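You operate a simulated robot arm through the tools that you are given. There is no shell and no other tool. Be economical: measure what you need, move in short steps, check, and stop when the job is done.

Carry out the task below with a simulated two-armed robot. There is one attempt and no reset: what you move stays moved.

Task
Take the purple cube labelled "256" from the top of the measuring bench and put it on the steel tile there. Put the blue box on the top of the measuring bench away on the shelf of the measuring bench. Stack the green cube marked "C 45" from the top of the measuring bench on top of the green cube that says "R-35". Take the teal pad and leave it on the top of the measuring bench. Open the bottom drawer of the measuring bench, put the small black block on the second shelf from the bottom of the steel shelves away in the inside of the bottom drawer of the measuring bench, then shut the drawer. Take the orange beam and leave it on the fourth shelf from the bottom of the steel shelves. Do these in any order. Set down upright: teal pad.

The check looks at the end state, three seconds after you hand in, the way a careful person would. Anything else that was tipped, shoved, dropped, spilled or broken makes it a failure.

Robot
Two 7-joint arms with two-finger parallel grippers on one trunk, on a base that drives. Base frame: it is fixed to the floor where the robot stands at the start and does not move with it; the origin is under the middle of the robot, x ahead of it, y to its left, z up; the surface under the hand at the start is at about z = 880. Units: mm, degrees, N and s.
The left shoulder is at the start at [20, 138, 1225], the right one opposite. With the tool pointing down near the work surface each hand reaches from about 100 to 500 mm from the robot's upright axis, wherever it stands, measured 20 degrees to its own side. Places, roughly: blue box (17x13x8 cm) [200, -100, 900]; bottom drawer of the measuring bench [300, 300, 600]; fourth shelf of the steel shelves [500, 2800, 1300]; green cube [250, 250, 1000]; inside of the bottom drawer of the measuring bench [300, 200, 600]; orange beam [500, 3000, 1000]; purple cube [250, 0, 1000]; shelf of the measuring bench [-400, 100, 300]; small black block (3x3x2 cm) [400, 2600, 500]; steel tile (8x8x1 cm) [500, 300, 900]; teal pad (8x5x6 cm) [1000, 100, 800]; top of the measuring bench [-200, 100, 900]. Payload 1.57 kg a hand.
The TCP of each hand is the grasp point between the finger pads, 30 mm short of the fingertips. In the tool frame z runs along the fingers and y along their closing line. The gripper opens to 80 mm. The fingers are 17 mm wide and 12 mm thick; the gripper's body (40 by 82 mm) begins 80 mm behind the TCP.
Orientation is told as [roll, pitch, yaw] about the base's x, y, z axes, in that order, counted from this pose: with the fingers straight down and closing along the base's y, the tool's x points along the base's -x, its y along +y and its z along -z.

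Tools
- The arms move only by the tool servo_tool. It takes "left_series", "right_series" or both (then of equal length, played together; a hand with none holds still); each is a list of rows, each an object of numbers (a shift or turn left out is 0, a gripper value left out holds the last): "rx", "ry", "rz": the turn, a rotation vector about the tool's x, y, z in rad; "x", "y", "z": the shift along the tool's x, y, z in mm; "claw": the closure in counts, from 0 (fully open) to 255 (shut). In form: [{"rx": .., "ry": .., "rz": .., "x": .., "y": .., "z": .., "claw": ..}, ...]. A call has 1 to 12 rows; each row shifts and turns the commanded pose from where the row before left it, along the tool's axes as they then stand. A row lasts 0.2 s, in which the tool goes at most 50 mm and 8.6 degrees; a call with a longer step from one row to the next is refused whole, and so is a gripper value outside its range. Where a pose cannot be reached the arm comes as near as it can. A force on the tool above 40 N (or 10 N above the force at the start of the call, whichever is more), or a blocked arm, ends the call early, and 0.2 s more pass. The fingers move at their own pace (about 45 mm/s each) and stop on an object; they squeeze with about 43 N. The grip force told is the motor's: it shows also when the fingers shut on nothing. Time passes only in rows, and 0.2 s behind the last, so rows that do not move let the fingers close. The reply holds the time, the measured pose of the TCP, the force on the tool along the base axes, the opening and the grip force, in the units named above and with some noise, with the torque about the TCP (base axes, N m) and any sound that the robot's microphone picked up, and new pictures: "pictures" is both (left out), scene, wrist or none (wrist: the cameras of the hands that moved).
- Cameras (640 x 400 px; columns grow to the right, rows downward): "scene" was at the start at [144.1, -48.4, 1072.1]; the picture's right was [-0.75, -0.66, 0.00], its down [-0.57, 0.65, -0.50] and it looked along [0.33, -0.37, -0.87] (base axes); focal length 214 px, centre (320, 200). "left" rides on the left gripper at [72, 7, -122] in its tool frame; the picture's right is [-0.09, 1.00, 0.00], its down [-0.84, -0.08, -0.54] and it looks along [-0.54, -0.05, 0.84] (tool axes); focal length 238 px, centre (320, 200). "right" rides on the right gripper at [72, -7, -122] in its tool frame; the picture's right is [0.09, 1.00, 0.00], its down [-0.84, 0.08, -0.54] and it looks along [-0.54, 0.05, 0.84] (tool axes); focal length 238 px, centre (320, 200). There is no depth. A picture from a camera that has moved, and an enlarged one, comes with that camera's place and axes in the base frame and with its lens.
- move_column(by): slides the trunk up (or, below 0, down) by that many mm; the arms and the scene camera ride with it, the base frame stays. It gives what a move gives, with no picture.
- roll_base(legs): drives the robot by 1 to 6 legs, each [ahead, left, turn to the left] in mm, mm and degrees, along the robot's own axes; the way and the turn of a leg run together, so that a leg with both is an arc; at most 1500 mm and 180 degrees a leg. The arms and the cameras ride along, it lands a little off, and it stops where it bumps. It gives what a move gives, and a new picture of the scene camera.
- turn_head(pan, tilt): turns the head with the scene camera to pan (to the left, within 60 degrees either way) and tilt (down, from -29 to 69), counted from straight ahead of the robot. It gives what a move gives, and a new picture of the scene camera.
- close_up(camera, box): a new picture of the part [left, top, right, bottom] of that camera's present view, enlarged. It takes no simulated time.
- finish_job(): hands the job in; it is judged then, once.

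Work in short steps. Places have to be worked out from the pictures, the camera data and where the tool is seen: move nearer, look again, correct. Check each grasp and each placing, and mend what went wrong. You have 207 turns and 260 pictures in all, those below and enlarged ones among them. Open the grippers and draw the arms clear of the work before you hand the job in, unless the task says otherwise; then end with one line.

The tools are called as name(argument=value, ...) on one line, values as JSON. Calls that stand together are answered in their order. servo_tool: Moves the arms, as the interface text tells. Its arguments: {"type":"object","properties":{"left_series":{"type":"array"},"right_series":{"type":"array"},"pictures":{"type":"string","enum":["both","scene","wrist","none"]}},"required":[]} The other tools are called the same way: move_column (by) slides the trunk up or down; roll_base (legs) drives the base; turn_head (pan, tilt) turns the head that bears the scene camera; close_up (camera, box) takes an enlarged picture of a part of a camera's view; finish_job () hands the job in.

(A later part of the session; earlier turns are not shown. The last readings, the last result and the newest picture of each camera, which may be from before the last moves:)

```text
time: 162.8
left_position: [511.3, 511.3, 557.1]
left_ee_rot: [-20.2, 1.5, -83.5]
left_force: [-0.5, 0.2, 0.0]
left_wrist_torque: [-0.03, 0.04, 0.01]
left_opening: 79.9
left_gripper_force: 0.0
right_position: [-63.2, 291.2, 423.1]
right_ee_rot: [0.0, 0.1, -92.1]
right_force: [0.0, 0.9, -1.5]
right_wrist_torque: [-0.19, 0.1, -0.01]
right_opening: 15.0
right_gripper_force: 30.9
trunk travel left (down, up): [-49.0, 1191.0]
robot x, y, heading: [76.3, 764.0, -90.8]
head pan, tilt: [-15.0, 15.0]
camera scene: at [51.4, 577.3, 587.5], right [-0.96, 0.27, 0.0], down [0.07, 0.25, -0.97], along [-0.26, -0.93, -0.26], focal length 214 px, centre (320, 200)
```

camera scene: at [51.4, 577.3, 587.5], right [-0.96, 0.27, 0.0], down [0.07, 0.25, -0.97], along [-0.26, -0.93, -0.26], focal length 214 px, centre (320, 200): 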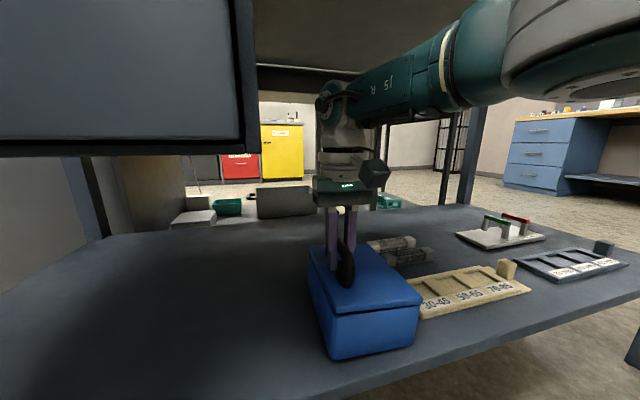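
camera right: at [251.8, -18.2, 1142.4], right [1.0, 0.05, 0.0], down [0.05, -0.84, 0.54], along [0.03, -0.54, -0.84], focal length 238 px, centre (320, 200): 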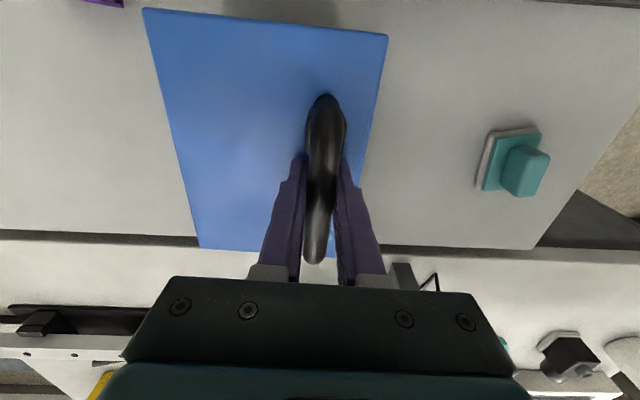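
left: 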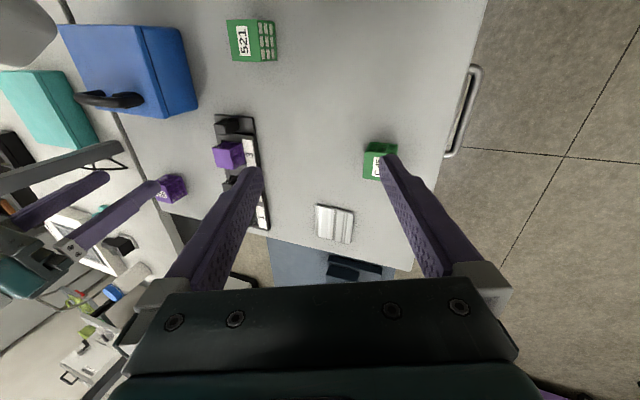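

Touching now; front of box at y≈376, inside the 403 edge. I go 2 mm more, open and withdraw upward.

servo_tool(right_series=[{"z": 1.5}, {"z": 1.5}, {"claw": 100}, {}, {}, {"claw": 0}, {}, {}], pictures="none")

move_column(by=70)

roll_base(legs=[[-300, 0, 0]])

```text
time: 164.6
left_position: [510.9, 510.6, 558.1]
left_ee_rot: [-20.2, 1.4, -83.4]
left_force: [-0.1, -0.5, 0.4]
left_wrist_torque: [0.01, 0.0, 0.0]
left_opening: 80.0
left_gripper_force: 0.1
right_position: [-62.7, 293.1, 420.5]
right_ee_rot: [0.0, 0.0, -92.1]
right_force: [-1.1, -0.5, -0.4]
right_wrist_torque: [-0.03, -0.02, 0.0]
right_opening: 79.8
right_gripper_force: 0.1
trunk travel left (down, up): [-49.0, 1191.0]
robot x, y, heading: [78.8, 766.6, -91.0]
head pan, tilt: [-15.0, 15.0]
```

```text
time: 165.7
left_position: [510.7, 511.0, 627.2]
left_ee_rot: [-20.2, 1.5, -83.3]
left_force: [-0.2, 1.1, -0.2]
left_wrist_torque: [-0.03, -0.01, 0.0]
left_opening: 80.0
left_gripper_force: 0.0
right_position: [-64.8, 291.9, 490.3]
right_ee_rot: [0.0, 0.0, -92.0]
right_force: [-0.2, 0.2, 0.6]
right_wrist_torque: [0.01, -0.02, 0.01]
right_opening: 79.9
right_gripper_force: 0.1
trunk travel left (down, up): [-119.0, 1121.0]
robot x, y, heading: [79.0, 763.0, -90.6]
head pan, tilt: [-15.0, 15.0]
```

```text
time: 167.8
left_position: [515.6, 809.9, 627.7]
left_ee_rot: [-20.2, 1.4, -83.5]
left_force: [-0.4, -0.2, -0.1]
left_wrist_torque: [0.02, 0.0, -0.01]
left_opening: 80.1
left_gripper_force: 0.0
right_position: [-59.3, 590.0, 489.9]
right_ee_rot: [0.0, -0.1, -92.1]
right_force: [-0.2, -0.3, -1.1]
right_wrist_torque: [0.01, 0.0, 0.01]
right_opening: 80.1
right_gripper_force: 0.1
trunk travel left (down, up): [-119.0, 1121.0]
robot x, y, heading: [78.5, 1061.9, -91.0]
head pan, tilt: [-15.0, 15.0]
camera scene: at [55.9, 875.7, 657.6], right [-0.96, 0.27, 0.0], down [0.07, 0.25, -0.97], along [-0.26, -0.93, -0.26], focal length 214 px, centre (320, 200)
```

scene: 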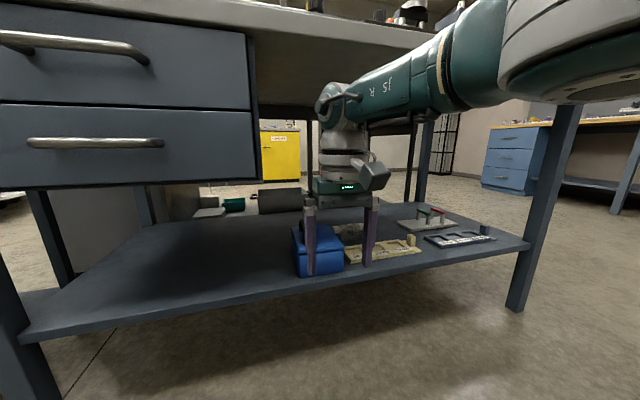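

The blue box sits on the shelf. Next the bottom drawer handle (x 204–377, z≈657, y≈450): I pitch the right hand to point forward here in the open aisle.

servo_tool(right_series=[{"ry": -0.143, "z": -20}, {"ry": -0.143, "z": -20}, {"ry": -0.143, "z": -20}, {"ry": -0.143}, {"ry": -0.143}, {"ry": -0.143}, {"ry": -0.143, "z": 10}, {"ry": -0.143, "z": 15}, {"ry": -0.143, "z": 20}, {"ry": -0.143, "z": 20}, {"ry": -0.141, "z": 20}, {}], pictures="scene")

```text
time: 170.3
left_position: [514.4, 811.8, 626.8]
left_ee_rot: [-20.3, 1.5, -83.4]
left_force: [0.6, 0.2, 0.7]
left_wrist_torque: [0.0, 0.0, -0.01]
left_opening: 79.8
left_gripper_force: 0.1
right_position: [42.0, 531.6, 573.2]
right_ee_rot: [8.3, -85.2, -100.6]
right_force: [-0.1, -0.8, 0.0]
right_wrist_torque: [-0.03, 0.02, 0.03]
right_opening: 80.1
right_gripper_force: 0.0
right hand out of reach, approached as far as the arm can: row 8, 9, 10, 11
trunk travel left (down, up): [-119.0, 1121.0]
robot x, y, heading: [83.2, 1064.0, -90.7]
head pan, tilt: [-15.0, 15.0]
camera scene: at [55.1, 876.8, 657.4], right [-0.96, 0.27, 0.0], down [0.07, 0.25, -0.97], along [-0.26, -0.93, -0.26], focal length 214 px, centre (320, 200)
```

scene: 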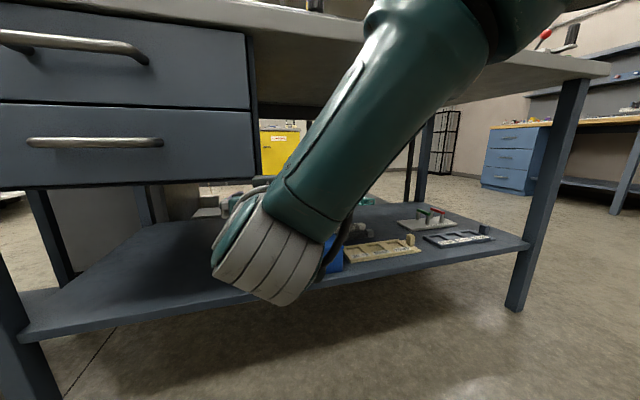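

Hand points forward. Now I roll it so the fingers close vertically.

servo_tool(right_series=[{"rz": 0.14}, {"rz": 0.14}, {"rz": 0.14}, {"rz": 0.14}, {"rz": 0.14}, {"rz": 0.14}, {"rz": 0.14}, {"rz": 0.14}, {"rz": 0.14}, {"rz": 0.14}, {"rz": 0.14}, {}], pictures="both")

```text
time: 172.9
left_position: [515.2, 810.2, 628.0]
left_ee_rot: [-20.2, 1.3, -83.4]
left_force: [0.2, 0.9, -0.8]
left_wrist_torque: [0.02, 0.0, 0.01]
left_opening: 79.9
left_gripper_force: 0.1
right_position: [49.5, 531.7, 575.9]
right_ee_rot: [85.4, -1.0, 178.4]
right_force: [1.0, 1.3, 1.5]
right_wrist_torque: [0.02, 0.01, 0.02]
right_opening: 80.0
right_gripper_force: 0.0
right hand out of reach, approached as far as the arm can: row 1
trunk travel left (down, up): [-119.0, 1121.0]
robot x, y, heading: [83.6, 1064.1, -91.0]
head pan, tilt: [-15.0, 15.0]
camera scene: at [55.9, 876.3, 657.5], right [-0.96, 0.27, 0.0], down [0.07, 0.25, -0.97], along [-0.26, -0.93, -0.26], focal length 214 px, centre (320, 200)
camera right: at [123.9, 653.8, 577.9], right [0.11, -0.08, 0.99], down [-0.82, 0.56, 0.13], along [-0.56, -0.83, -0.01], focal length 238 px, centre (320, 200)
```

scene: 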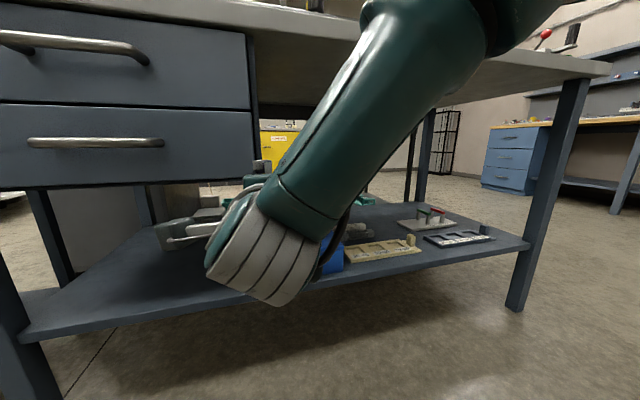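
right: 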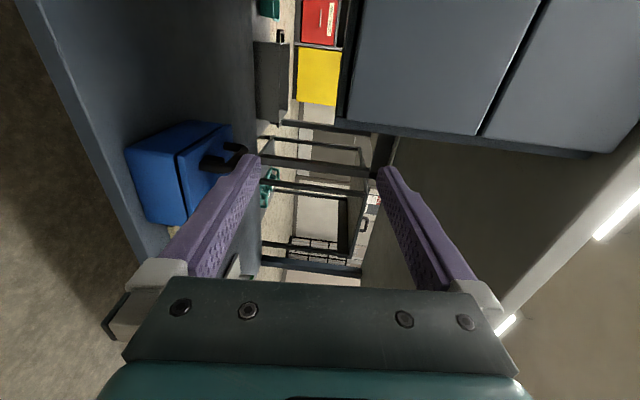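

Fingers now close vertically. I raise the trunk 82 mm, level the fingers, and move sideways to face the handle centre.

move_column(by=82)

roll_base(legs=[[0, 240, 0]])

servo_tool(right_series=[{"rx": -0.075}, {}], pictures="wrist")

```text
time: 174.1
left_position: [515.9, 810.9, 710.2]
left_ee_rot: [-20.1, 1.4, -83.4]
left_force: [0.3, 0.1, 0.2]
left_wrist_torque: [0.04, 0.0, -0.02]
left_opening: 80.2
left_gripper_force: 0.1
right_position: [47.6, 532.6, 659.5]
right_ee_rot: [85.6, -1.1, 178.5]
right_force: [0.6, 0.5, 0.0]
right_wrist_torque: [-0.02, 0.0, 0.0]
right_opening: 79.8
right_gripper_force: 0.0
trunk travel left (down, up): [-201.0, 1039.0]
robot x, y, heading: [84.0, 1062.6, -91.1]
head pan, tilt: [-15.0, 15.0]
```

```text
time: 175.9
left_position: [756.1, 806.8, 708.9]
left_ee_rot: [-20.2, 1.5, -83.4]
left_force: [-0.5, 0.4, 0.6]
left_wrist_torque: [0.0, 0.05, 0.01]
left_opening: 80.0
left_gripper_force: 0.1
right_position: [289.7, 529.4, 658.1]
right_ee_rot: [85.7, -1.0, 178.6]
right_force: [1.0, 0.2, 0.6]
right_wrist_torque: [0.03, 0.02, -0.01]
right_opening: 79.9
right_gripper_force: 0.0
trunk travel left (down, up): [-201.0, 1039.0]
robot x, y, heading: [325.1, 1058.0, -90.9]
head pan, tilt: [-15.0, 15.0]
camera scene: at [296.1, 872.6, 739.5], right [-0.96, 0.27, 0.0], down [0.07, 0.25, -0.97], along [-0.26, -0.93, -0.26], focal length 214 px, centre (320, 200)
```

scene: 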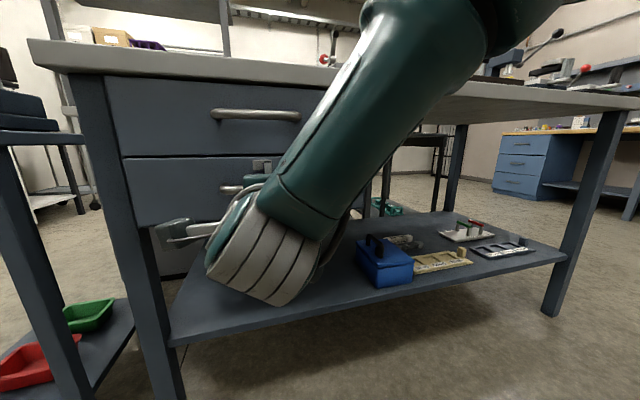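

```text
time: 176.5
left_position: [758.1, 806.3, 709.8]
left_ee_rot: [-20.2, 1.4, -83.3]
left_force: [-0.7, 0.1, -0.2]
left_wrist_torque: [0.01, 0.0, 0.0]
left_opening: 80.1
left_gripper_force: 0.1
right_position: [302.0, 533.7, 669.9]
right_ee_rot: [89.6, -1.0, 178.1]
right_force: [-0.7, 0.1, -0.1]
right_wrist_torque: [0.01, 0.04, 0.01]
right_opening: 79.9
right_gripper_force: 0.1
right hand out of reach, approached as far as the arm can: row 1
trunk travel left (down, up): [-201.0, 1039.0]
robot x, y, heading: [321.8, 1060.2, -90.9]
head pan, tilt: [-15.0, 15.0]
camera right: at [378.0, 653.1, 663.4], right [0.11, -0.01, 0.99], down [-0.82, 0.57, 0.1], along [-0.57, -0.82, 0.05], focal length 238 px, centre (320, 200)
```

right: 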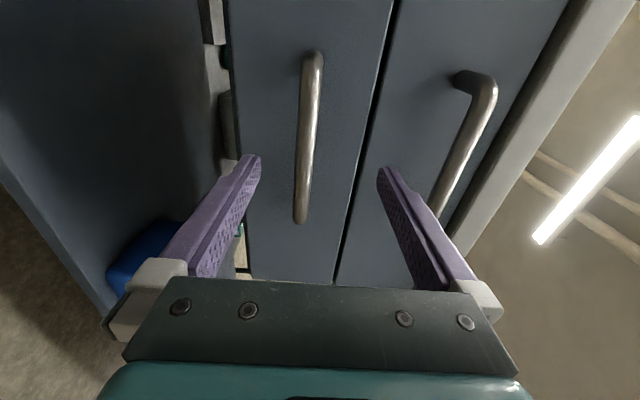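

Handle bar at z≈656, spanning x 199–363. I lower 13 mm and approach with the base to put the fingers around the bar.

move_column(by=-13)

roll_base(legs=[[70, 0, 0]])

servo_tool(right_series=[{}], pictures="wrist")

```text
time: 177.1
left_position: [756.3, 806.8, 696.3]
left_ee_rot: [-20.2, 1.4, -83.3]
left_force: [-0.6, 0.5, 0.4]
left_wrist_torque: [0.01, -0.02, 0.0]
left_opening: 80.1
left_gripper_force: 0.1
right_position: [300.6, 533.1, 658.0]
right_ee_rot: [89.6, -1.0, 178.2]
right_force: [0.7, 0.8, -0.5]
right_wrist_torque: [-0.01, 0.0, 0.03]
right_opening: 80.1
right_gripper_force: 0.1
trunk travel left (down, up): [-188.0, 1052.0]
robot x, y, heading: [323.0, 1058.2, -90.8]
head pan, tilt: [-15.0, 15.0]
```

```text
time: 178.1
left_position: [755.3, 736.3, 696.7]
left_ee_rot: [-20.3, 1.4, -83.4]
left_force: [0.8, -0.7, 0.2]
left_wrist_torque: [0.01, 0.0, 0.02]
left_opening: 80.3
left_gripper_force: 0.1
right_position: [300.4, 462.4, 657.8]
right_ee_rot: [89.6, -1.0, 178.1]
right_force: [0.2, -0.8, -0.3]
right_wrist_torque: [0.04, 0.01, 0.0]
right_opening: 80.1
right_gripper_force: 0.1
trunk travel left (down, up): [-188.0, 1052.0]
robot x, y, heading: [325.2, 989.7, -90.6]
head pan, tilt: [-15.0, 15.0]
camera scene: at [295.5, 802.7, 726.6], right [-0.96, 0.27, 0.0], down [0.07, 0.25, -0.97], along [-0.26, -0.93, -0.26], focal length 214 px, centre (320, 200)
```

scene: 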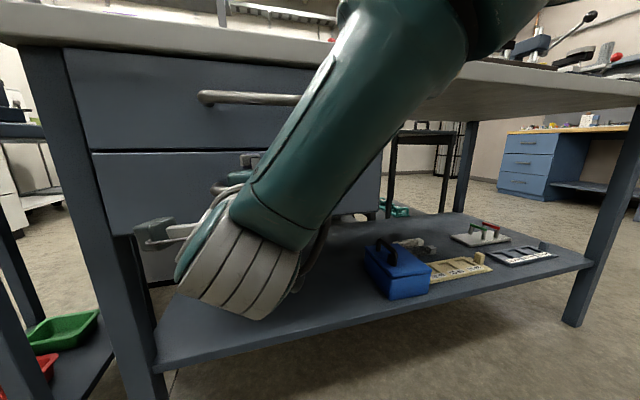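

```text
time: 178.5
left_position: [754.3, 737.2, 697.3]
left_ee_rot: [-20.2, 1.5, -83.4]
left_force: [0.1, -0.3, 1.0]
left_wrist_torque: [-0.01, 0.02, -0.03]
left_opening: 80.1
left_gripper_force: 0.0
right_position: [300.2, 463.1, 657.0]
right_ee_rot: [89.6, -1.0, 178.0]
right_force: [0.7, 0.2, 0.6]
right_wrist_torque: [0.0, 0.01, 0.02]
right_opening: 80.0
right_gripper_force: 0.2
trunk travel left (down, up): [-188.0, 1052.0]
robot x, y, heading: [317.7, 992.3, -90.9]
head pan, tilt: [-15.0, 15.0]
camera right: at [376.9, 584.2, 650.1], right [0.11, -0.01, 0.99], down [-0.82, 0.57, 0.1], along [-0.57, -0.82, 0.05], focal length 238 px, centre (320, 200)
```

right: 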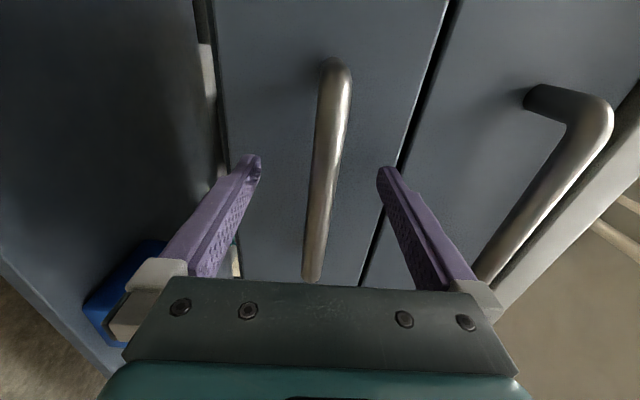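

The bar looks already at TCP depth between the fingers. I close and check.

servo_tool(right_series=[{"claw": 255}, {}, {}, {}, {}, {}], pictures="wrist")

```text
time: 179.9
left_position: [755.0, 737.2, 695.8]
left_ee_rot: [-20.3, 1.6, -83.4]
left_force: [-0.5, -0.3, 0.3]
left_wrist_torque: [0.02, 0.0, -0.02]
left_opening: 79.8
left_gripper_force: 0.1
right_position: [300.4, 463.0, 657.9]
right_ee_rot: [89.8, -0.9, 178.2]
right_force: [-1.1, 2.2, 6.5]
right_wrist_torque: [0.04, -0.48, 0.08]
right_opening: 16.0
right_gripper_force: 31.7
trunk travel left (down, up): [-188.0, 1052.0]
robot x, y, heading: [323.2, 990.1, -91.0]
head pan, tilt: [-15.0, 15.0]
camera right: at [376.8, 583.5, 650.9], right [0.11, -0.01, 0.99], down [-0.82, 0.57, 0.09], along [-0.57, -0.82, 0.05], focal length 238 px, centre (320, 200)
```

right: 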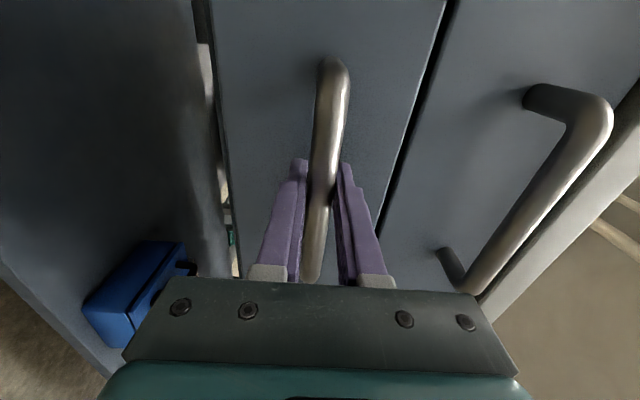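

Bar gripped (16 mm). I pull the drawer out by driving back.

roll_base(legs=[[-120, 0, 0]])

servo_tool(right_series=[{}], pictures="wrist")

```text
time: 181.2
left_position: [754.8, 853.0, 696.2]
left_ee_rot: [-20.2, 1.5, -83.5]
left_force: [-0.5, -0.9, -0.5]
left_wrist_torque: [-0.03, -0.02, -0.02]
left_opening: 80.1
left_gripper_force: 0.1
right_position: [302.0, 580.9, 658.6]
right_ee_rot: [89.7, -1.0, 178.1]
right_force: [-4.5, -1.7, 8.4]
right_wrist_torque: [0.16, -0.52, -0.04]
right_opening: 15.8
right_gripper_force: 31.3
trunk travel left (down, up): [-188.0, 1052.0]
robot x, y, heading: [324.0, 1112.0, -90.9]
head pan, tilt: [-15.0, 15.0]
camera scene: at [295.9, 920.6, 726.8], right [-0.96, 0.27, 0.0], down [0.07, 0.25, -0.97], along [-0.27, -0.93, -0.26], focal length 214 px, centre (320, 200)
```

scene: 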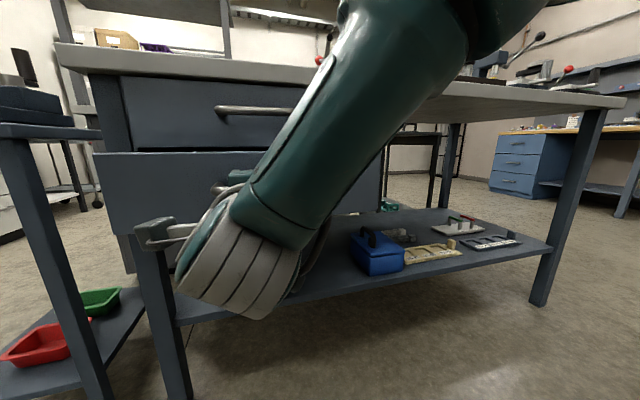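

```text
time: 181.6
left_position: [755.4, 855.3, 696.3]
left_ee_rot: [-20.3, 1.4, -83.5]
left_force: [-0.3, -0.3, 0.6]
left_wrist_torque: [0.02, -0.03, 0.01]
left_opening: 79.9
left_gripper_force: 0.1
right_position: [299.6, 582.9, 659.4]
right_ee_rot: [89.7, -1.0, 177.9]
right_force: [-3.7, 1.6, 3.4]
right_wrist_torque: [-0.04, -0.6, 0.56]
right_opening: 15.4
right_gripper_force: 31.3
trunk travel left (down, up): [-188.0, 1052.0]
robot x, y, heading: [324.0, 1106.7, -91.0]
head pan, tilt: [-15.0, 15.0]
camera right: at [377.0, 702.0, 650.8], right [0.11, -0.01, 0.99], down [-0.81, 0.57, 0.09], along [-0.57, -0.82, 0.06], focal length 238 px, centre (320, 200)
```

right: 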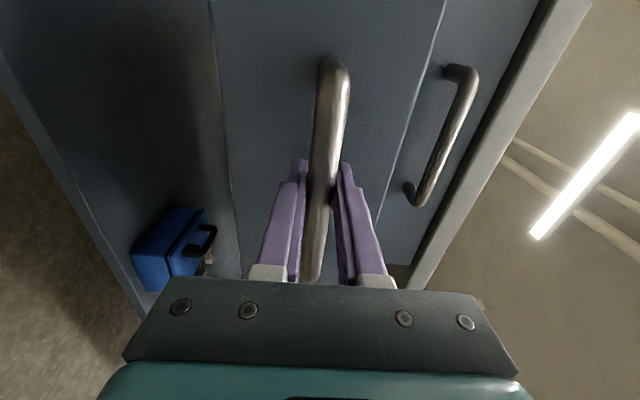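

The drawer opens smoothly. I pull another 140 mm.

roll_base(legs=[[-140, 0, 0]])

```text
time: 182.9
left_position: [756.7, 992.7, 695.3]
left_ee_rot: [-20.4, 1.4, -83.3]
left_force: [0.5, -0.1, -0.4]
left_wrist_torque: [0.03, -0.02, -0.03]
left_opening: 80.0
left_gripper_force: 0.1
right_position: [300.9, 718.7, 657.4]
right_ee_rot: [89.6, -1.1, 177.8]
right_force: [-10.4, -0.7, 6.3]
right_wrist_torque: [0.17, -0.59, -0.4]
right_opening: 15.8
right_gripper_force: 31.7
trunk travel left (down, up): [-188.0, 1052.0]
robot x, y, heading: [324.9, 1246.0, -91.0]
head pan, tilt: [-15.0, 15.0]
camera scene: at [296.6, 1059.1, 726.8], right [-0.96, 0.27, 0.0], down [0.07, 0.25, -0.97], along [-0.27, -0.93, -0.26], focal length 214 px, centre (320, 200)
```

scene: 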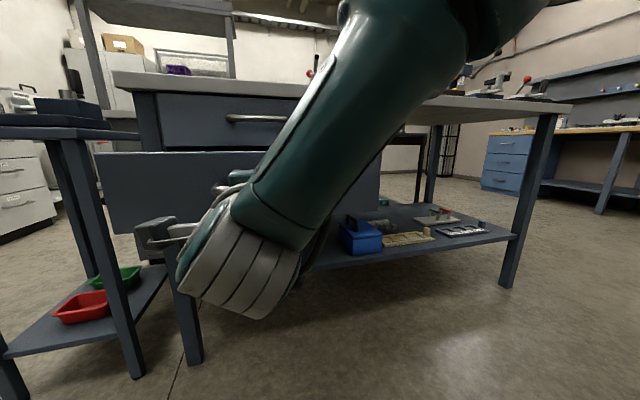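

Opened 255 mm. I release and back off.

servo_tool(right_series=[{"claw": 0}, {}, {}, {}], pictures="none")

roll_base(legs=[[-120, 0, 0]])

move_column(by=400)

turn_head(pan=5, tilt=45)

```text
time: 183.9
left_position: [759.3, 993.4, 696.4]
left_ee_rot: [-20.2, 1.5, -83.4]
left_force: [0.3, 0.2, -0.3]
left_wrist_torque: [0.0, 0.02, 0.03]
left_opening: 79.8
left_gripper_force: 0.0
right_position: [303.8, 720.7, 657.5]
right_ee_rot: [89.6, -1.0, 177.7]
right_force: [-0.6, -0.2, -0.4]
right_wrist_torque: [-0.03, -0.04, 0.02]
right_opening: 80.0
right_gripper_force: 0.0
trunk travel left (down, up): [-188.0, 1052.0]
robot x, y, heading: [325.1, 1248.7, -90.8]
head pan, tilt: [-15.0, 15.0]
```

```text
time: 185.1
left_position: [760.9, 1112.8, 696.6]
left_ee_rot: [-20.1, 1.4, -83.4]
left_force: [0.0, -0.3, 0.3]
left_wrist_torque: [0.01, -0.01, -0.01]
left_opening: 79.8
left_gripper_force: 0.0
right_position: [306.0, 838.1, 658.0]
right_ee_rot: [89.7, -0.9, 177.8]
right_force: [0.1, -0.3, 0.0]
right_wrist_torque: [-0.02, -0.02, 0.01]
right_opening: 80.0
right_gripper_force: 0.0
trunk travel left (down, up): [-188.0, 1052.0]
robot x, y, heading: [328.8, 1367.9, -90.8]
head pan, tilt: [-15.0, 15.0]
camera scene: at [301.3, 1178.8, 726.6], right [-0.96, 0.27, 0.0], down [0.07, 0.25, -0.97], along [-0.26, -0.93, -0.26], focal length 214 px, centre (320, 200)
```

scene: 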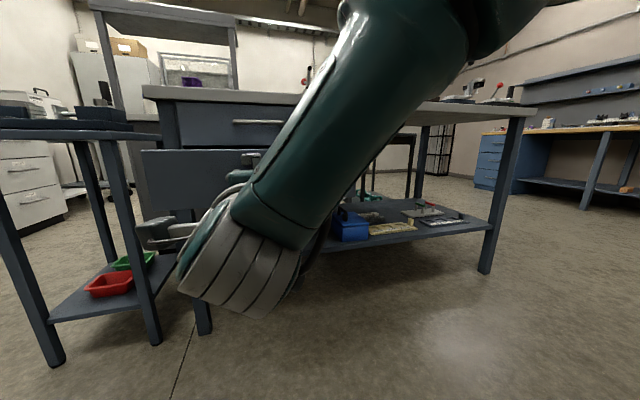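

```text
time: 189.0
left_position: [761.7, 1113.5, 1095.8]
left_ee_rot: [-20.2, 1.5, -83.4]
left_force: [-0.1, 0.3, 0.1]
left_wrist_torque: [0.02, -0.01, 0.05]
left_opening: 79.8
left_gripper_force: 0.1
right_position: [304.5, 838.9, 1057.6]
right_ee_rot: [89.6, -1.0, 177.8]
right_force: [0.6, 0.8, -0.3]
right_wrist_torque: [0.01, 0.01, 0.01]
right_opening: 80.0
right_gripper_force: 0.1
trunk travel left (down, up): [-588.0, 652.0]
robot x, y, heading: [324.6, 1366.0, -90.8]
head pan, tilt: [-15.0, 15.0]
```

```text
time: 189.9
left_position: [760.6, 1112.7, 1096.4]
left_ee_rot: [-20.2, 1.4, -83.3]
left_force: [-0.2, 0.1, 0.2]
left_wrist_torque: [0.02, 0.01, 0.02]
left_opening: 80.2
left_gripper_force: 0.1
right_position: [305.6, 839.7, 1056.9]
right_ee_rot: [89.5, -1.0, 177.9]
right_force: [0.4, 0.4, -0.8]
right_wrist_torque: [0.0, 0.0, 0.01]
right_opening: 80.0
right_gripper_force: 0.0
trunk travel left (down, up): [-588.0, 652.0]
robot x, y, heading: [325.5, 1366.1, -90.7]
head pan, tilt: [5.0, 45.0]
camera scene: at [332.6, 1188.1, 1079.8], right [-1.0, -0.07, 0.0], down [-0.05, 0.7, -0.71], along [0.05, -0.71, -0.71], focal length 214 px, centre (320, 200)
```

scene: 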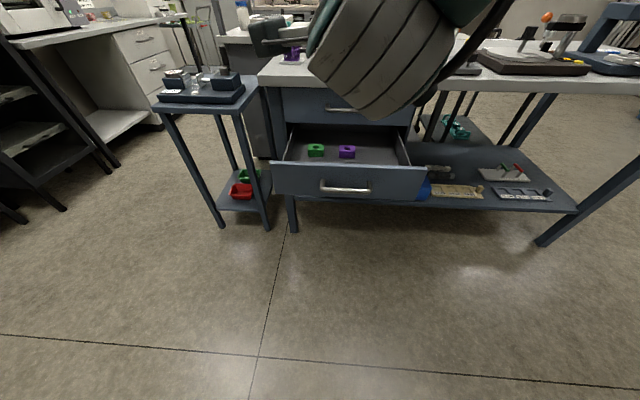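

The drawer is open and holds a small green and purple item; I'll avoid these. Now I turn to the steel shelves.

roll_base(legs=[[0, 0, 170]])

turn_head(pan=0, tilt=10)

```text
time: 197.3
left_position: [-61.0, 1686.8, 1097.2]
left_ee_rot: [-20.1, 1.4, 87.6]
left_force: [-0.4, -0.1, 0.0]
left_wrist_torque: [-0.02, 0.04, 0.0]
left_opening: 79.9
left_gripper_force: 0.1
right_position: [433.4, 1885.4, 1057.5]
right_ee_rot: [89.5, -1.0, -11.2]
right_force: [0.4, -0.4, -0.2]
right_wrist_torque: [0.01, 0.04, 0.01]
right_opening: 80.0
right_gripper_force: 0.0
trunk travel left (down, up): [-588.0, 652.0]
robot x, y, heading: [329.4, 1366.1, 80.2]
head pan, tilt: [5.0, 45.0]
camera scene: at [352.5, 1548.5, 1079.7], right [1.0, -0.09, 0.0], down [-0.06, -0.7, -0.71], along [0.06, 0.7, -0.71], focal length 214 px, centre (320, 200)
```

scene: 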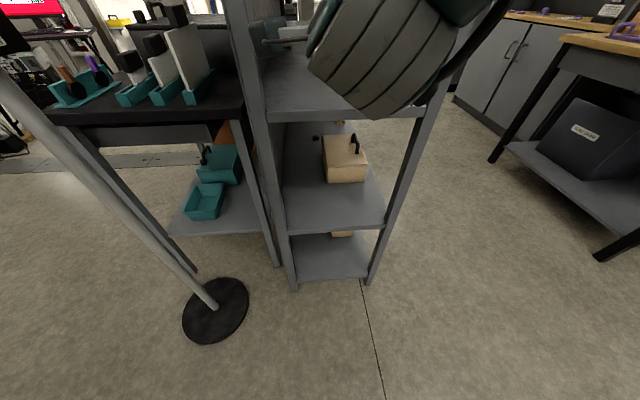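

```text
time: 198.3
left_position: [-59.7, 1686.0, 1096.1]
left_ee_rot: [-20.2, 1.3, 87.5]
left_force: [0.8, 0.4, 0.0]
left_wrist_torque: [-0.01, -0.03, -0.02]
left_opening: 80.1
left_gripper_force: 0.0
right_position: [433.4, 1885.3, 1056.3]
right_ee_rot: [89.6, -1.0, -11.1]
right_force: [-0.5, 0.3, 0.0]
right_wrist_torque: [-0.03, -0.01, -0.04]
right_opening: 80.1
right_gripper_force: 0.1
trunk travel left (down, up): [-588.0, 652.0]
robot x, y, heading: [330.4, 1367.2, 80.0]
head pan, tilt: [0.0, 10.0]
camera scene: at [361.5, 1559.0, 1134.6], right [0.99, -0.17, 0.0], down [-0.03, -0.17, -0.98], along [0.17, 0.97, -0.17], focal length 214 px, centre (320, 200)
```

scene: 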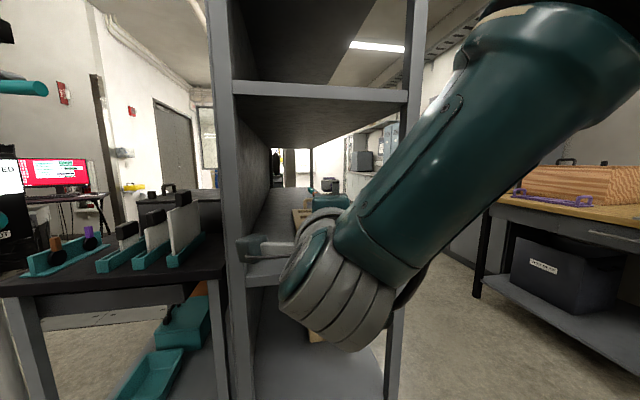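

The rack's near end is just ahead (x 266–648, y≥1995), open toward +x. I drive around to its open side and face it.

roll_base(legs=[[-100, 0, 0], [168, -955, 0], [0, 0, 10], [1350, 0, 0], [0, 0, 90]])

turn_head(pan=0, tilt=15)

```text
time: 214.9
left_position: [1023.3, 2181.1, 1096.6]
left_ee_rot: [-20.2, 1.4, -172.2]
left_force: [0.4, -0.5, -0.8]
left_wrist_torque: [0.0, -0.02, -0.02]
left_opening: 79.8
left_gripper_force: 0.0
right_position: [739.2, 2629.3, 1057.6]
right_ee_rot: [89.6, -1.0, 89.0]
right_force: [-0.3, -0.1, -0.6]
right_wrist_torque: [0.0, 0.01, 0.04]
right_opening: 80.1
right_gripper_force: 0.1
trunk travel left (down, up): [-588.0, 652.0]
robot x, y, heading: [1265.2, 2615.5, -179.8]
head pan, tilt: [0.0, 10.0]
camera scene: at [1075.1, 2618.8, 1134.6], right [-0.01, 1.0, 0.0], down [0.17, 0.0, -0.98], along [-0.98, -0.01, -0.17], focal length 214 px, centre (320, 200)
```

scene: 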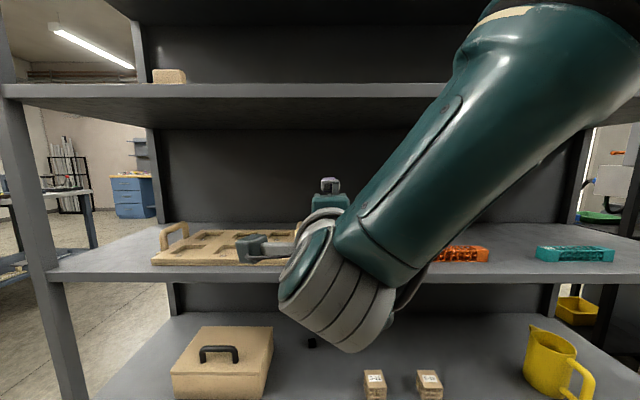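

```text
time: 215.6
left_position: [1022.0, 2180.2, 1096.3]
left_ee_rot: [-20.2, 1.4, -172.1]
left_force: [-0.2, -0.3, -0.2]
left_wrist_torque: [0.0, 0.02, -0.02]
left_opening: 79.8
left_gripper_force: 0.1
right_position: [740.0, 2629.0, 1057.6]
right_ee_rot: [89.6, -1.0, 89.0]
right_force: [-0.4, 0.3, 0.3]
right_wrist_torque: [-0.01, -0.04, -0.03]
right_opening: 79.9
right_gripper_force: 0.0
trunk travel left (down, up): [-588.0, 652.0]
robot x, y, heading: [1267.6, 2618.7, -179.7]
head pan, tilt: [0.0, 15.0]
camera scene: at [1074.7, 2618.9, 1126.5], right [-0.01, 1.0, 0.0], down [0.26, 0.0, -0.97], along [-0.97, -0.01, -0.26], focal length 214 px, centre (320, 200)
```

scene: 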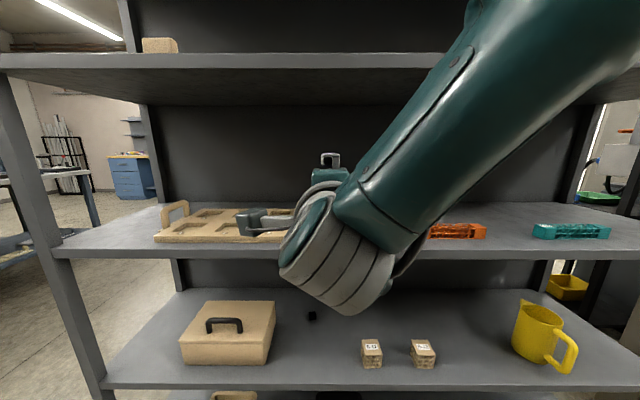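

Seen: black block at about (409, 2584) on shelf 2 (z≈485), orange beam at about (555, 2970) on shelf 3. I roll the right hand back and set it 45° down for reaching into the shelf.

servo_tool(right_series=[{"rz": -0.143}, {"rz": -0.143}, {"rz": -0.143}, {"rz": -0.143}, {"rz": -0.143}, {"rz": -0.143}, {"rz": -0.143}, {"rz": -0.143}, {"rz": -0.143}, {"rz": -0.143}, {"rz": -0.141}], pictures="none")

servo_tool(right_series=[{"ry": 0.14}, {"ry": 0.14}, {"ry": 0.14}, {"ry": 0.14}, {"ry": 0.14}, {"ry": 0.09}, {}], pictures="both")

```text
time: 218.0
left_position: [1023.3, 2179.1, 1097.0]
left_ee_rot: [-20.2, 1.5, -172.2]
left_force: [-0.4, 0.7, 0.9]
left_wrist_torque: [0.0, 0.01, -0.02]
left_opening: 79.9
left_gripper_force: 0.2
right_position: [739.9, 2628.9, 1056.1]
right_ee_rot: [-73.3, -88.8, -107.7]
right_force: [0.8, -0.4, 0.1]
right_wrist_torque: [-0.01, 0.0, 0.01]
right_opening: 79.9
right_gripper_force: 0.0
trunk travel left (down, up): [-588.0, 652.0]
robot x, y, heading: [1266.1, 2613.1, -179.8]
head pan, tilt: [0.0, 15.0]
```

```text
time: 218.8
left_position: [1022.6, 2179.3, 1097.2]
left_ee_rot: [-20.4, 1.4, -172.2]
left_force: [-1.0, -0.3, 0.6]
left_wrist_torque: [-0.03, -0.02, 0.02]
left_opening: 80.3
left_gripper_force: 0.0
right_position: [803.3, 2574.4, 968.2]
right_ee_rot: [-6.2, -55.7, -167.4]
right_force: [0.4, -0.2, 0.0]
right_wrist_torque: [0.0, 0.01, 0.01]
right_opening: 79.9
right_gripper_force: 0.0
trunk travel left (down, up): [-588.0, 652.0]
robot x, y, heading: [1271.1, 2620.4, -179.9]
head pan, tilt: [0.0, 15.0]
stopped in row 4 (right hand): the arm was blocked; the commanded pose is now the measured one
camera scene: at [1074.7, 2618.8, 1126.5], right [-0.01, 1.0, 0.0], down [0.26, 0.0, -0.97], along [-0.97, -0.01, -0.26], focal length 214 px, centre (320, 200)
camera right: at [943.0, 2599.9, 977.8], right [0.18, -0.97, -0.14], down [-0.01, -0.14, 0.99], along [-0.98, -0.18, -0.03], focal length 238 px, centre (320, 200)
```

scene: 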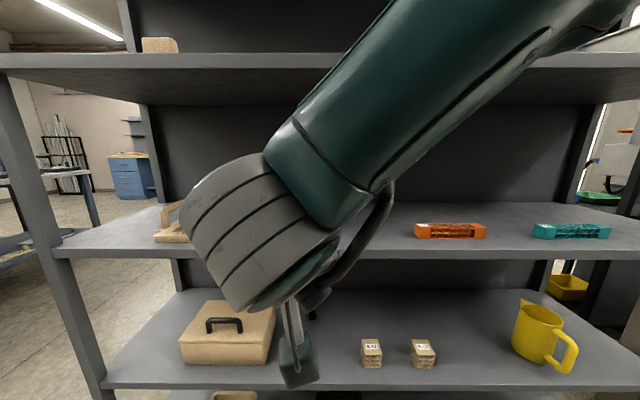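
right: 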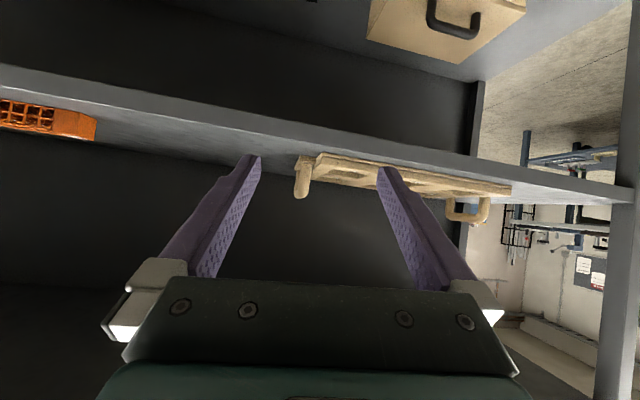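

The wrist got blocked in an awkward posture. I shift the hand out to the right side where the arm has room, then continue.

servo_tool(right_series=[{"y": -30}, {"y": -40}, {"y": -40}, {"y": -40}, {}], pictures="none")

servo_tool(right_series=[{"ry": 0.1}, {"ry": 0.1}, {}], pictures="scene")

```text
time: 220.1
left_position: [1023.5, 2179.4, 1096.6]
left_ee_rot: [-20.2, 1.4, -172.1]
left_force: [-0.4, -0.5, -0.2]
left_wrist_torque: [-0.01, 0.02, -0.03]
left_opening: 80.1
left_gripper_force: 0.0
right_position: [791.8, 2717.7, 964.0]
right_ee_rot: [-5.7, -53.9, -167.1]
right_force: [0.3, 0.3, 0.8]
right_wrist_torque: [0.02, 0.02, -0.04]
right_opening: 80.1
right_gripper_force: 0.0
trunk travel left (down, up): [-588.0, 652.0]
robot x, y, heading: [1267.6, 2617.9, -179.7]
head pan, tilt: [0.0, 15.0]
```

```text
time: 221.1
left_position: [1023.2, 2181.0, 1096.3]
left_ee_rot: [-20.2, 1.5, -172.2]
left_force: [-0.2, 0.1, -0.1]
left_wrist_torque: [0.0, 0.01, 0.02]
left_opening: 80.0
left_gripper_force: 0.0
right_position: [806.6, 2725.4, 936.9]
right_ee_rot: [-3.4, -38.8, -170.6]
right_force: [0.2, 0.5, -0.2]
right_wrist_torque: [-0.01, -0.02, -0.01]
right_opening: 80.0
right_gripper_force: 0.0
trunk travel left (down, up): [-588.0, 652.0]
robot x, y, heading: [1268.2, 2618.9, -179.6]
head pan, tilt: [0.0, 15.0]
stopped in row 3 (right hand): the arm was blocked; the commanded pose is now the measured one
camera scene: at [1074.7, 2618.8, 1126.5], right [-0.01, 1.0, 0.0], down [0.26, 0.0, -0.97], along [-0.97, -0.01, -0.26], focal length 214 px, centre (320, 200)
```

scene: 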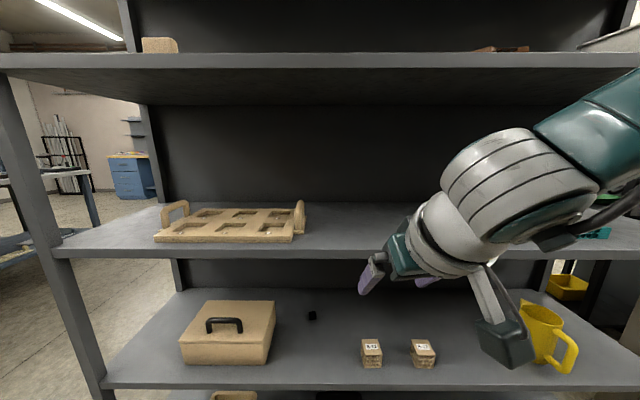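

Usable posture now (about 50° below horizontal). I lower the trunk to the second shelf and move left to line up with the block.

move_column(by=-360)

roll_base(legs=[[0, 150, 0]])

servo_tool(right_series=[{}], pictures="wrist")

```text
time: 224.6
left_position: [1023.3, 2179.5, 735.4]
left_ee_rot: [-20.3, 1.4, -172.2]
left_force: [0.2, -0.2, 0.7]
left_wrist_torque: [0.01, -0.02, -0.01]
left_opening: 79.9
left_gripper_force: 0.1
right_position: [807.0, 2726.2, 576.3]
right_ee_rot: [-3.4, -39.0, -170.6]
right_force: [0.5, 0.7, -0.1]
right_wrist_torque: [-0.02, -0.01, -0.01]
right_opening: 79.7
right_gripper_force: 0.0
trunk travel left (down, up): [-228.0, 1012.0]
robot x, y, heading: [1268.6, 2616.1, -179.5]
head pan, tilt: [0.0, 15.0]
```

```text
time: 225.9
left_position: [1023.2, 2031.2, 737.3]
left_ee_rot: [-20.4, 1.3, -172.2]
left_force: [0.7, 0.4, -1.0]
left_wrist_torque: [-0.04, -0.02, 0.04]
left_opening: 80.1
left_gripper_force: 0.0
right_position: [807.1, 2577.3, 576.6]
right_ee_rot: [-3.4, -39.0, -170.6]
right_force: [-0.7, 0.2, 0.2]
right_wrist_torque: [0.02, 0.0, -0.02]
right_opening: 80.0
right_gripper_force: 0.1
trunk travel left (down, up): [-228.0, 1012.0]
robot x, y, heading: [1267.9, 2470.3, -179.7]
head pan, tilt: [0.0, 15.0]
camera scene: at [1075.5, 2470.0, 766.5], right [0.0, 1.0, 0.0], down [0.26, 0.0, -0.97], along [-0.97, 0.0, -0.26], focal length 214 px, centre (320, 200)
```

scene: 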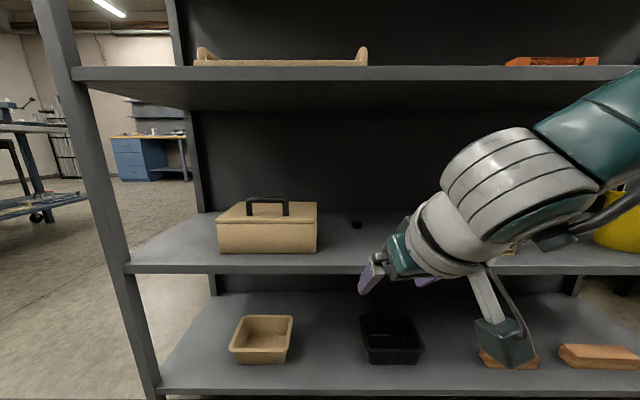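

```text
time: 226.3
left_position: [1022.5, 2032.0, 736.4]
left_ee_rot: [-20.4, 1.4, -172.2]
left_force: [-0.2, -0.6, -0.6]
left_wrist_torque: [0.04, -0.01, -0.04]
left_opening: 80.0
left_gripper_force: 0.1
right_position: [807.0, 2577.4, 575.6]
right_ee_rot: [-3.4, -38.9, -170.6]
right_force: [-0.6, 0.7, -0.7]
right_wrist_torque: [0.0, 0.0, -0.01]
right_opening: 80.2
right_gripper_force: 0.1
trunk travel left (down, up): [-228.0, 1012.0]
robot x, y, heading: [1265.9, 2469.2, -179.6]
head pan, tilt: [0.0, 15.0]
camera right: at [938.6, 2599.7, 625.7], right [0.2, -0.97, -0.1], down [-0.29, -0.16, 0.94], along [-0.94, -0.16, -0.32], focal length 238 px, centre (320, 200)
```

right: 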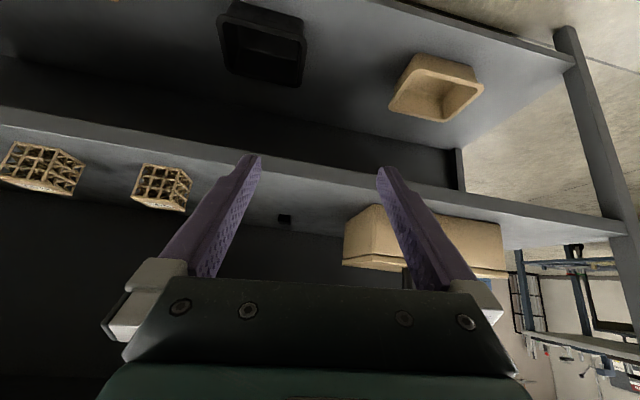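

Triangulated: block near (420, 2586, z≈506). I lower 28 mm, drive in 200 mm and look again.

move_column(by=-28)

roll_base(legs=[[200, -8, 0]])

servo_tool(right_series=[{}], pictures="wrist")

```text
time: 227.1
left_position: [1023.3, 2031.6, 708.7]
left_ee_rot: [-20.2, 1.3, -172.2]
left_force: [-0.2, -0.3, 0.9]
left_wrist_torque: [0.01, -0.02, 0.05]
left_opening: 80.0
left_gripper_force: 0.0
right_position: [807.0, 2577.5, 547.9]
right_ee_rot: [-3.3, -38.9, -170.7]
right_force: [-0.9, 0.3, 0.8]
right_wrist_torque: [0.01, 0.0, -0.04]
right_opening: 80.1
right_gripper_force: 0.1
trunk travel left (down, up): [-200.0, 1040.0]
robot x, y, heading: [1268.3, 2470.1, -179.9]
head pan, tilt: [0.0, 15.0]
```

```text
time: 228.7
left_position: [824.5, 2037.1, 708.3]
left_ee_rot: [-20.3, 1.4, -172.2]
left_force: [-1.3, -0.6, 0.0]
left_wrist_torque: [-0.01, -0.02, -0.01]
left_opening: 80.1
left_gripper_force: 0.0
right_position: [609.0, 2583.1, 547.2]
right_ee_rot: [-3.5, -39.0, -170.5]
right_force: [0.7, 0.6, 0.3]
right_wrist_torque: [0.0, -0.05, -0.01]
right_opening: 80.0
right_gripper_force: 0.0
trunk travel left (down, up): [-200.0, 1040.0]
robot x, y, heading: [1067.5, 2472.4, -179.6]
head pan, tilt: [0.0, 15.0]
camera scene: at [876.5, 2476.4, 738.5], right [-0.01, 1.0, 0.0], down [0.26, 0.0, -0.97], along [-0.97, -0.01, -0.26], focal length 214 px, centre (320, 200)
```

scene: 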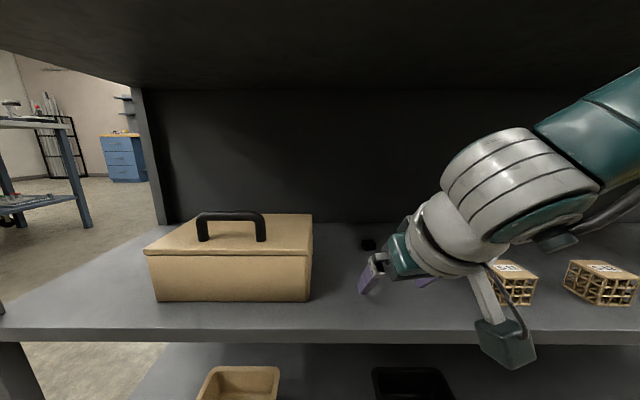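

```text
time: 229.1
left_position: [826.1, 2038.1, 707.5]
left_ee_rot: [-20.2, 1.4, -172.3]
left_force: [-0.4, 0.4, -0.6]
left_wrist_torque: [0.0, 0.01, 0.01]
left_opening: 79.9
left_gripper_force: 0.2
right_position: [609.3, 2584.4, 547.2]
right_ee_rot: [-3.5, -39.0, -170.5]
right_force: [-0.5, -0.2, 0.5]
right_wrist_torque: [0.0, 0.02, 0.03]
right_opening: 80.0
right_gripper_force: 0.2
trunk travel left (down, up): [-200.0, 1040.0]
robot x, y, heading: [1067.3, 2474.8, -179.6]
head pan, tilt: [0.0, 15.0]
camera right: at [739.9, 2605.5, 597.4], right [0.2, -0.97, -0.1], down [-0.29, -0.16, 0.94], along [-0.94, -0.16, -0.32], focal length 238 px, centre (320, 200)
```

right: 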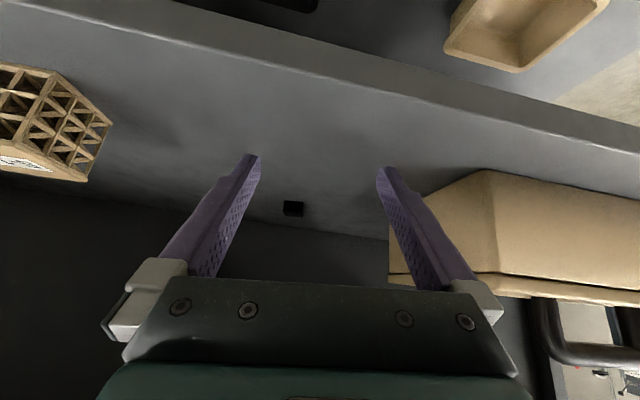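

close_up(camera="right", box=[253, 183, 333, 233])

```text
8.00 times, centred on (293, 208) of right
camera zoom: at [739.9, 2605.5, 597.4], right [0.2, -0.97, -0.1], down [-0.29, -0.16, 0.94], along [-0.94, -0.16, -0.32], focal length 1907 px, centre (536, 136)
```

zoom: 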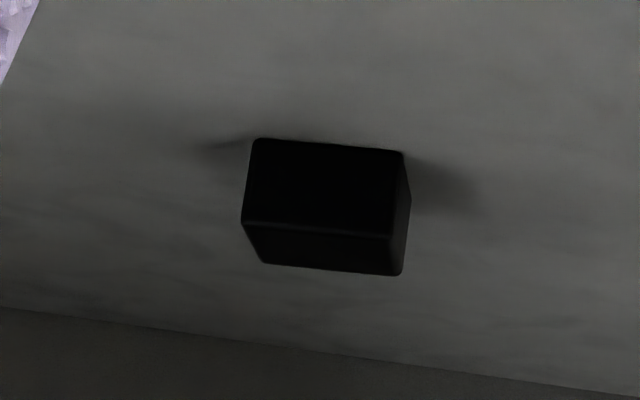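

Block centre about (398, 2584), shelf ≈494, its front turned about like my hand. I drive in 95 mm and extend the arm along the shelf.

roll_base(legs=[[90, 0, 0]])

servo_tool(right_series=[{"x": -19.4, "z": 15.8}, {"x": -19.4, "z": 15.8}, {"x": -15.5, "z": 12.6}, {}], pictures="both")

```text
time: 230.2
left_position: [734.1, 2037.2, 709.4]
left_ee_rot: [-20.3, 1.6, -172.2]
left_force: [0.1, 0.6, -0.4]
left_wrist_torque: [0.02, -0.03, -0.01]
left_opening: 80.1
left_gripper_force: 0.0
right_position: [518.2, 2583.0, 547.2]
right_ee_rot: [-3.4, -38.9, -170.5]
right_force: [-0.6, 0.5, 0.2]
right_wrist_torque: [0.0, -0.03, -0.01]
right_opening: 79.9
right_gripper_force: 0.1
trunk travel left (down, up): [-200.0, 1040.0]
robot x, y, heading: [981.6, 2475.8, -179.9]
head pan, tilt: [0.0, 15.0]
camera scene: at [786.8, 2475.9, 738.5], right [-0.01, 1.0, 0.0], down [0.26, 0.0, -0.97], along [-0.97, -0.01, -0.26], focal length 214 px, centre (320, 200)
```

scene: 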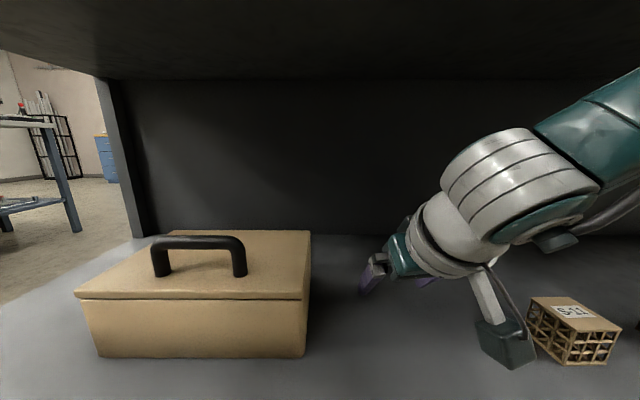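

```text
time: 231.2
left_position: [734.4, 2036.6, 709.0]
left_ee_rot: [-20.3, 1.6, -172.2]
left_force: [-0.5, -0.4, 0.2]
left_wrist_torque: [0.03, 0.03, -0.01]
left_opening: 80.2
left_gripper_force: 0.1
right_position: [449.0, 2573.6, 548.1]
right_ee_rot: [-3.3, -38.9, -170.5]
right_force: [-0.1, 0.0, -0.5]
right_wrist_torque: [0.0, 0.01, 0.03]
right_opening: 80.2
right_gripper_force: 0.1
trunk travel left (down, up): [-200.0, 1040.0]
robot x, y, heading: [979.0, 2476.7, -179.8]
head pan, tilt: [0.0, 15.0]
camera scene: at [786.7, 2476.1, 738.5], right [-0.01, 1.0, 0.0], down [0.26, 0.0, -0.97], along [-0.97, -0.01, -0.26], focal length 214 px, centre (320, 200)
camera right: at [580.5, 2596.5, 597.2], right [0.2, -0.97, -0.1], down [-0.29, -0.16, 0.94], along [-0.94, -0.16, -0.32], focal length 238 px, centre (320, 200)
```

scene: 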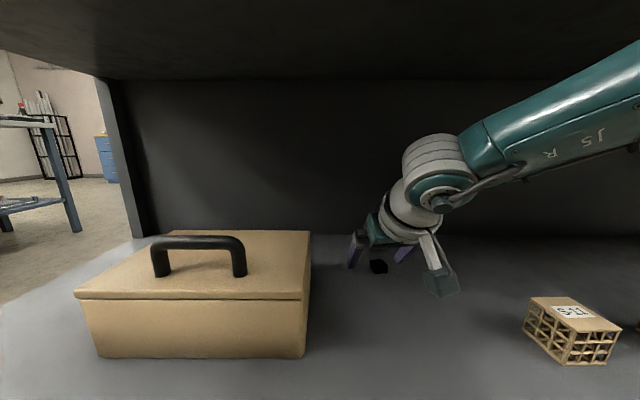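
right: 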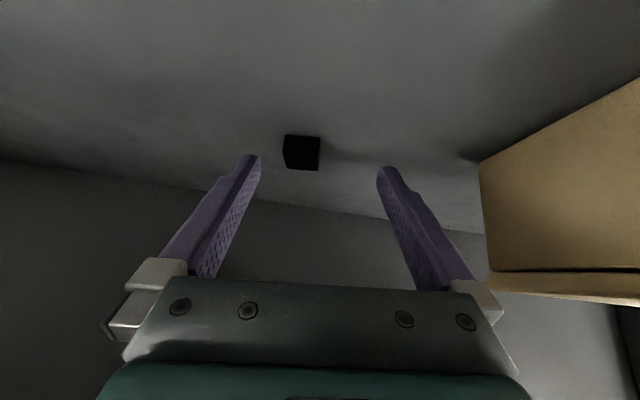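

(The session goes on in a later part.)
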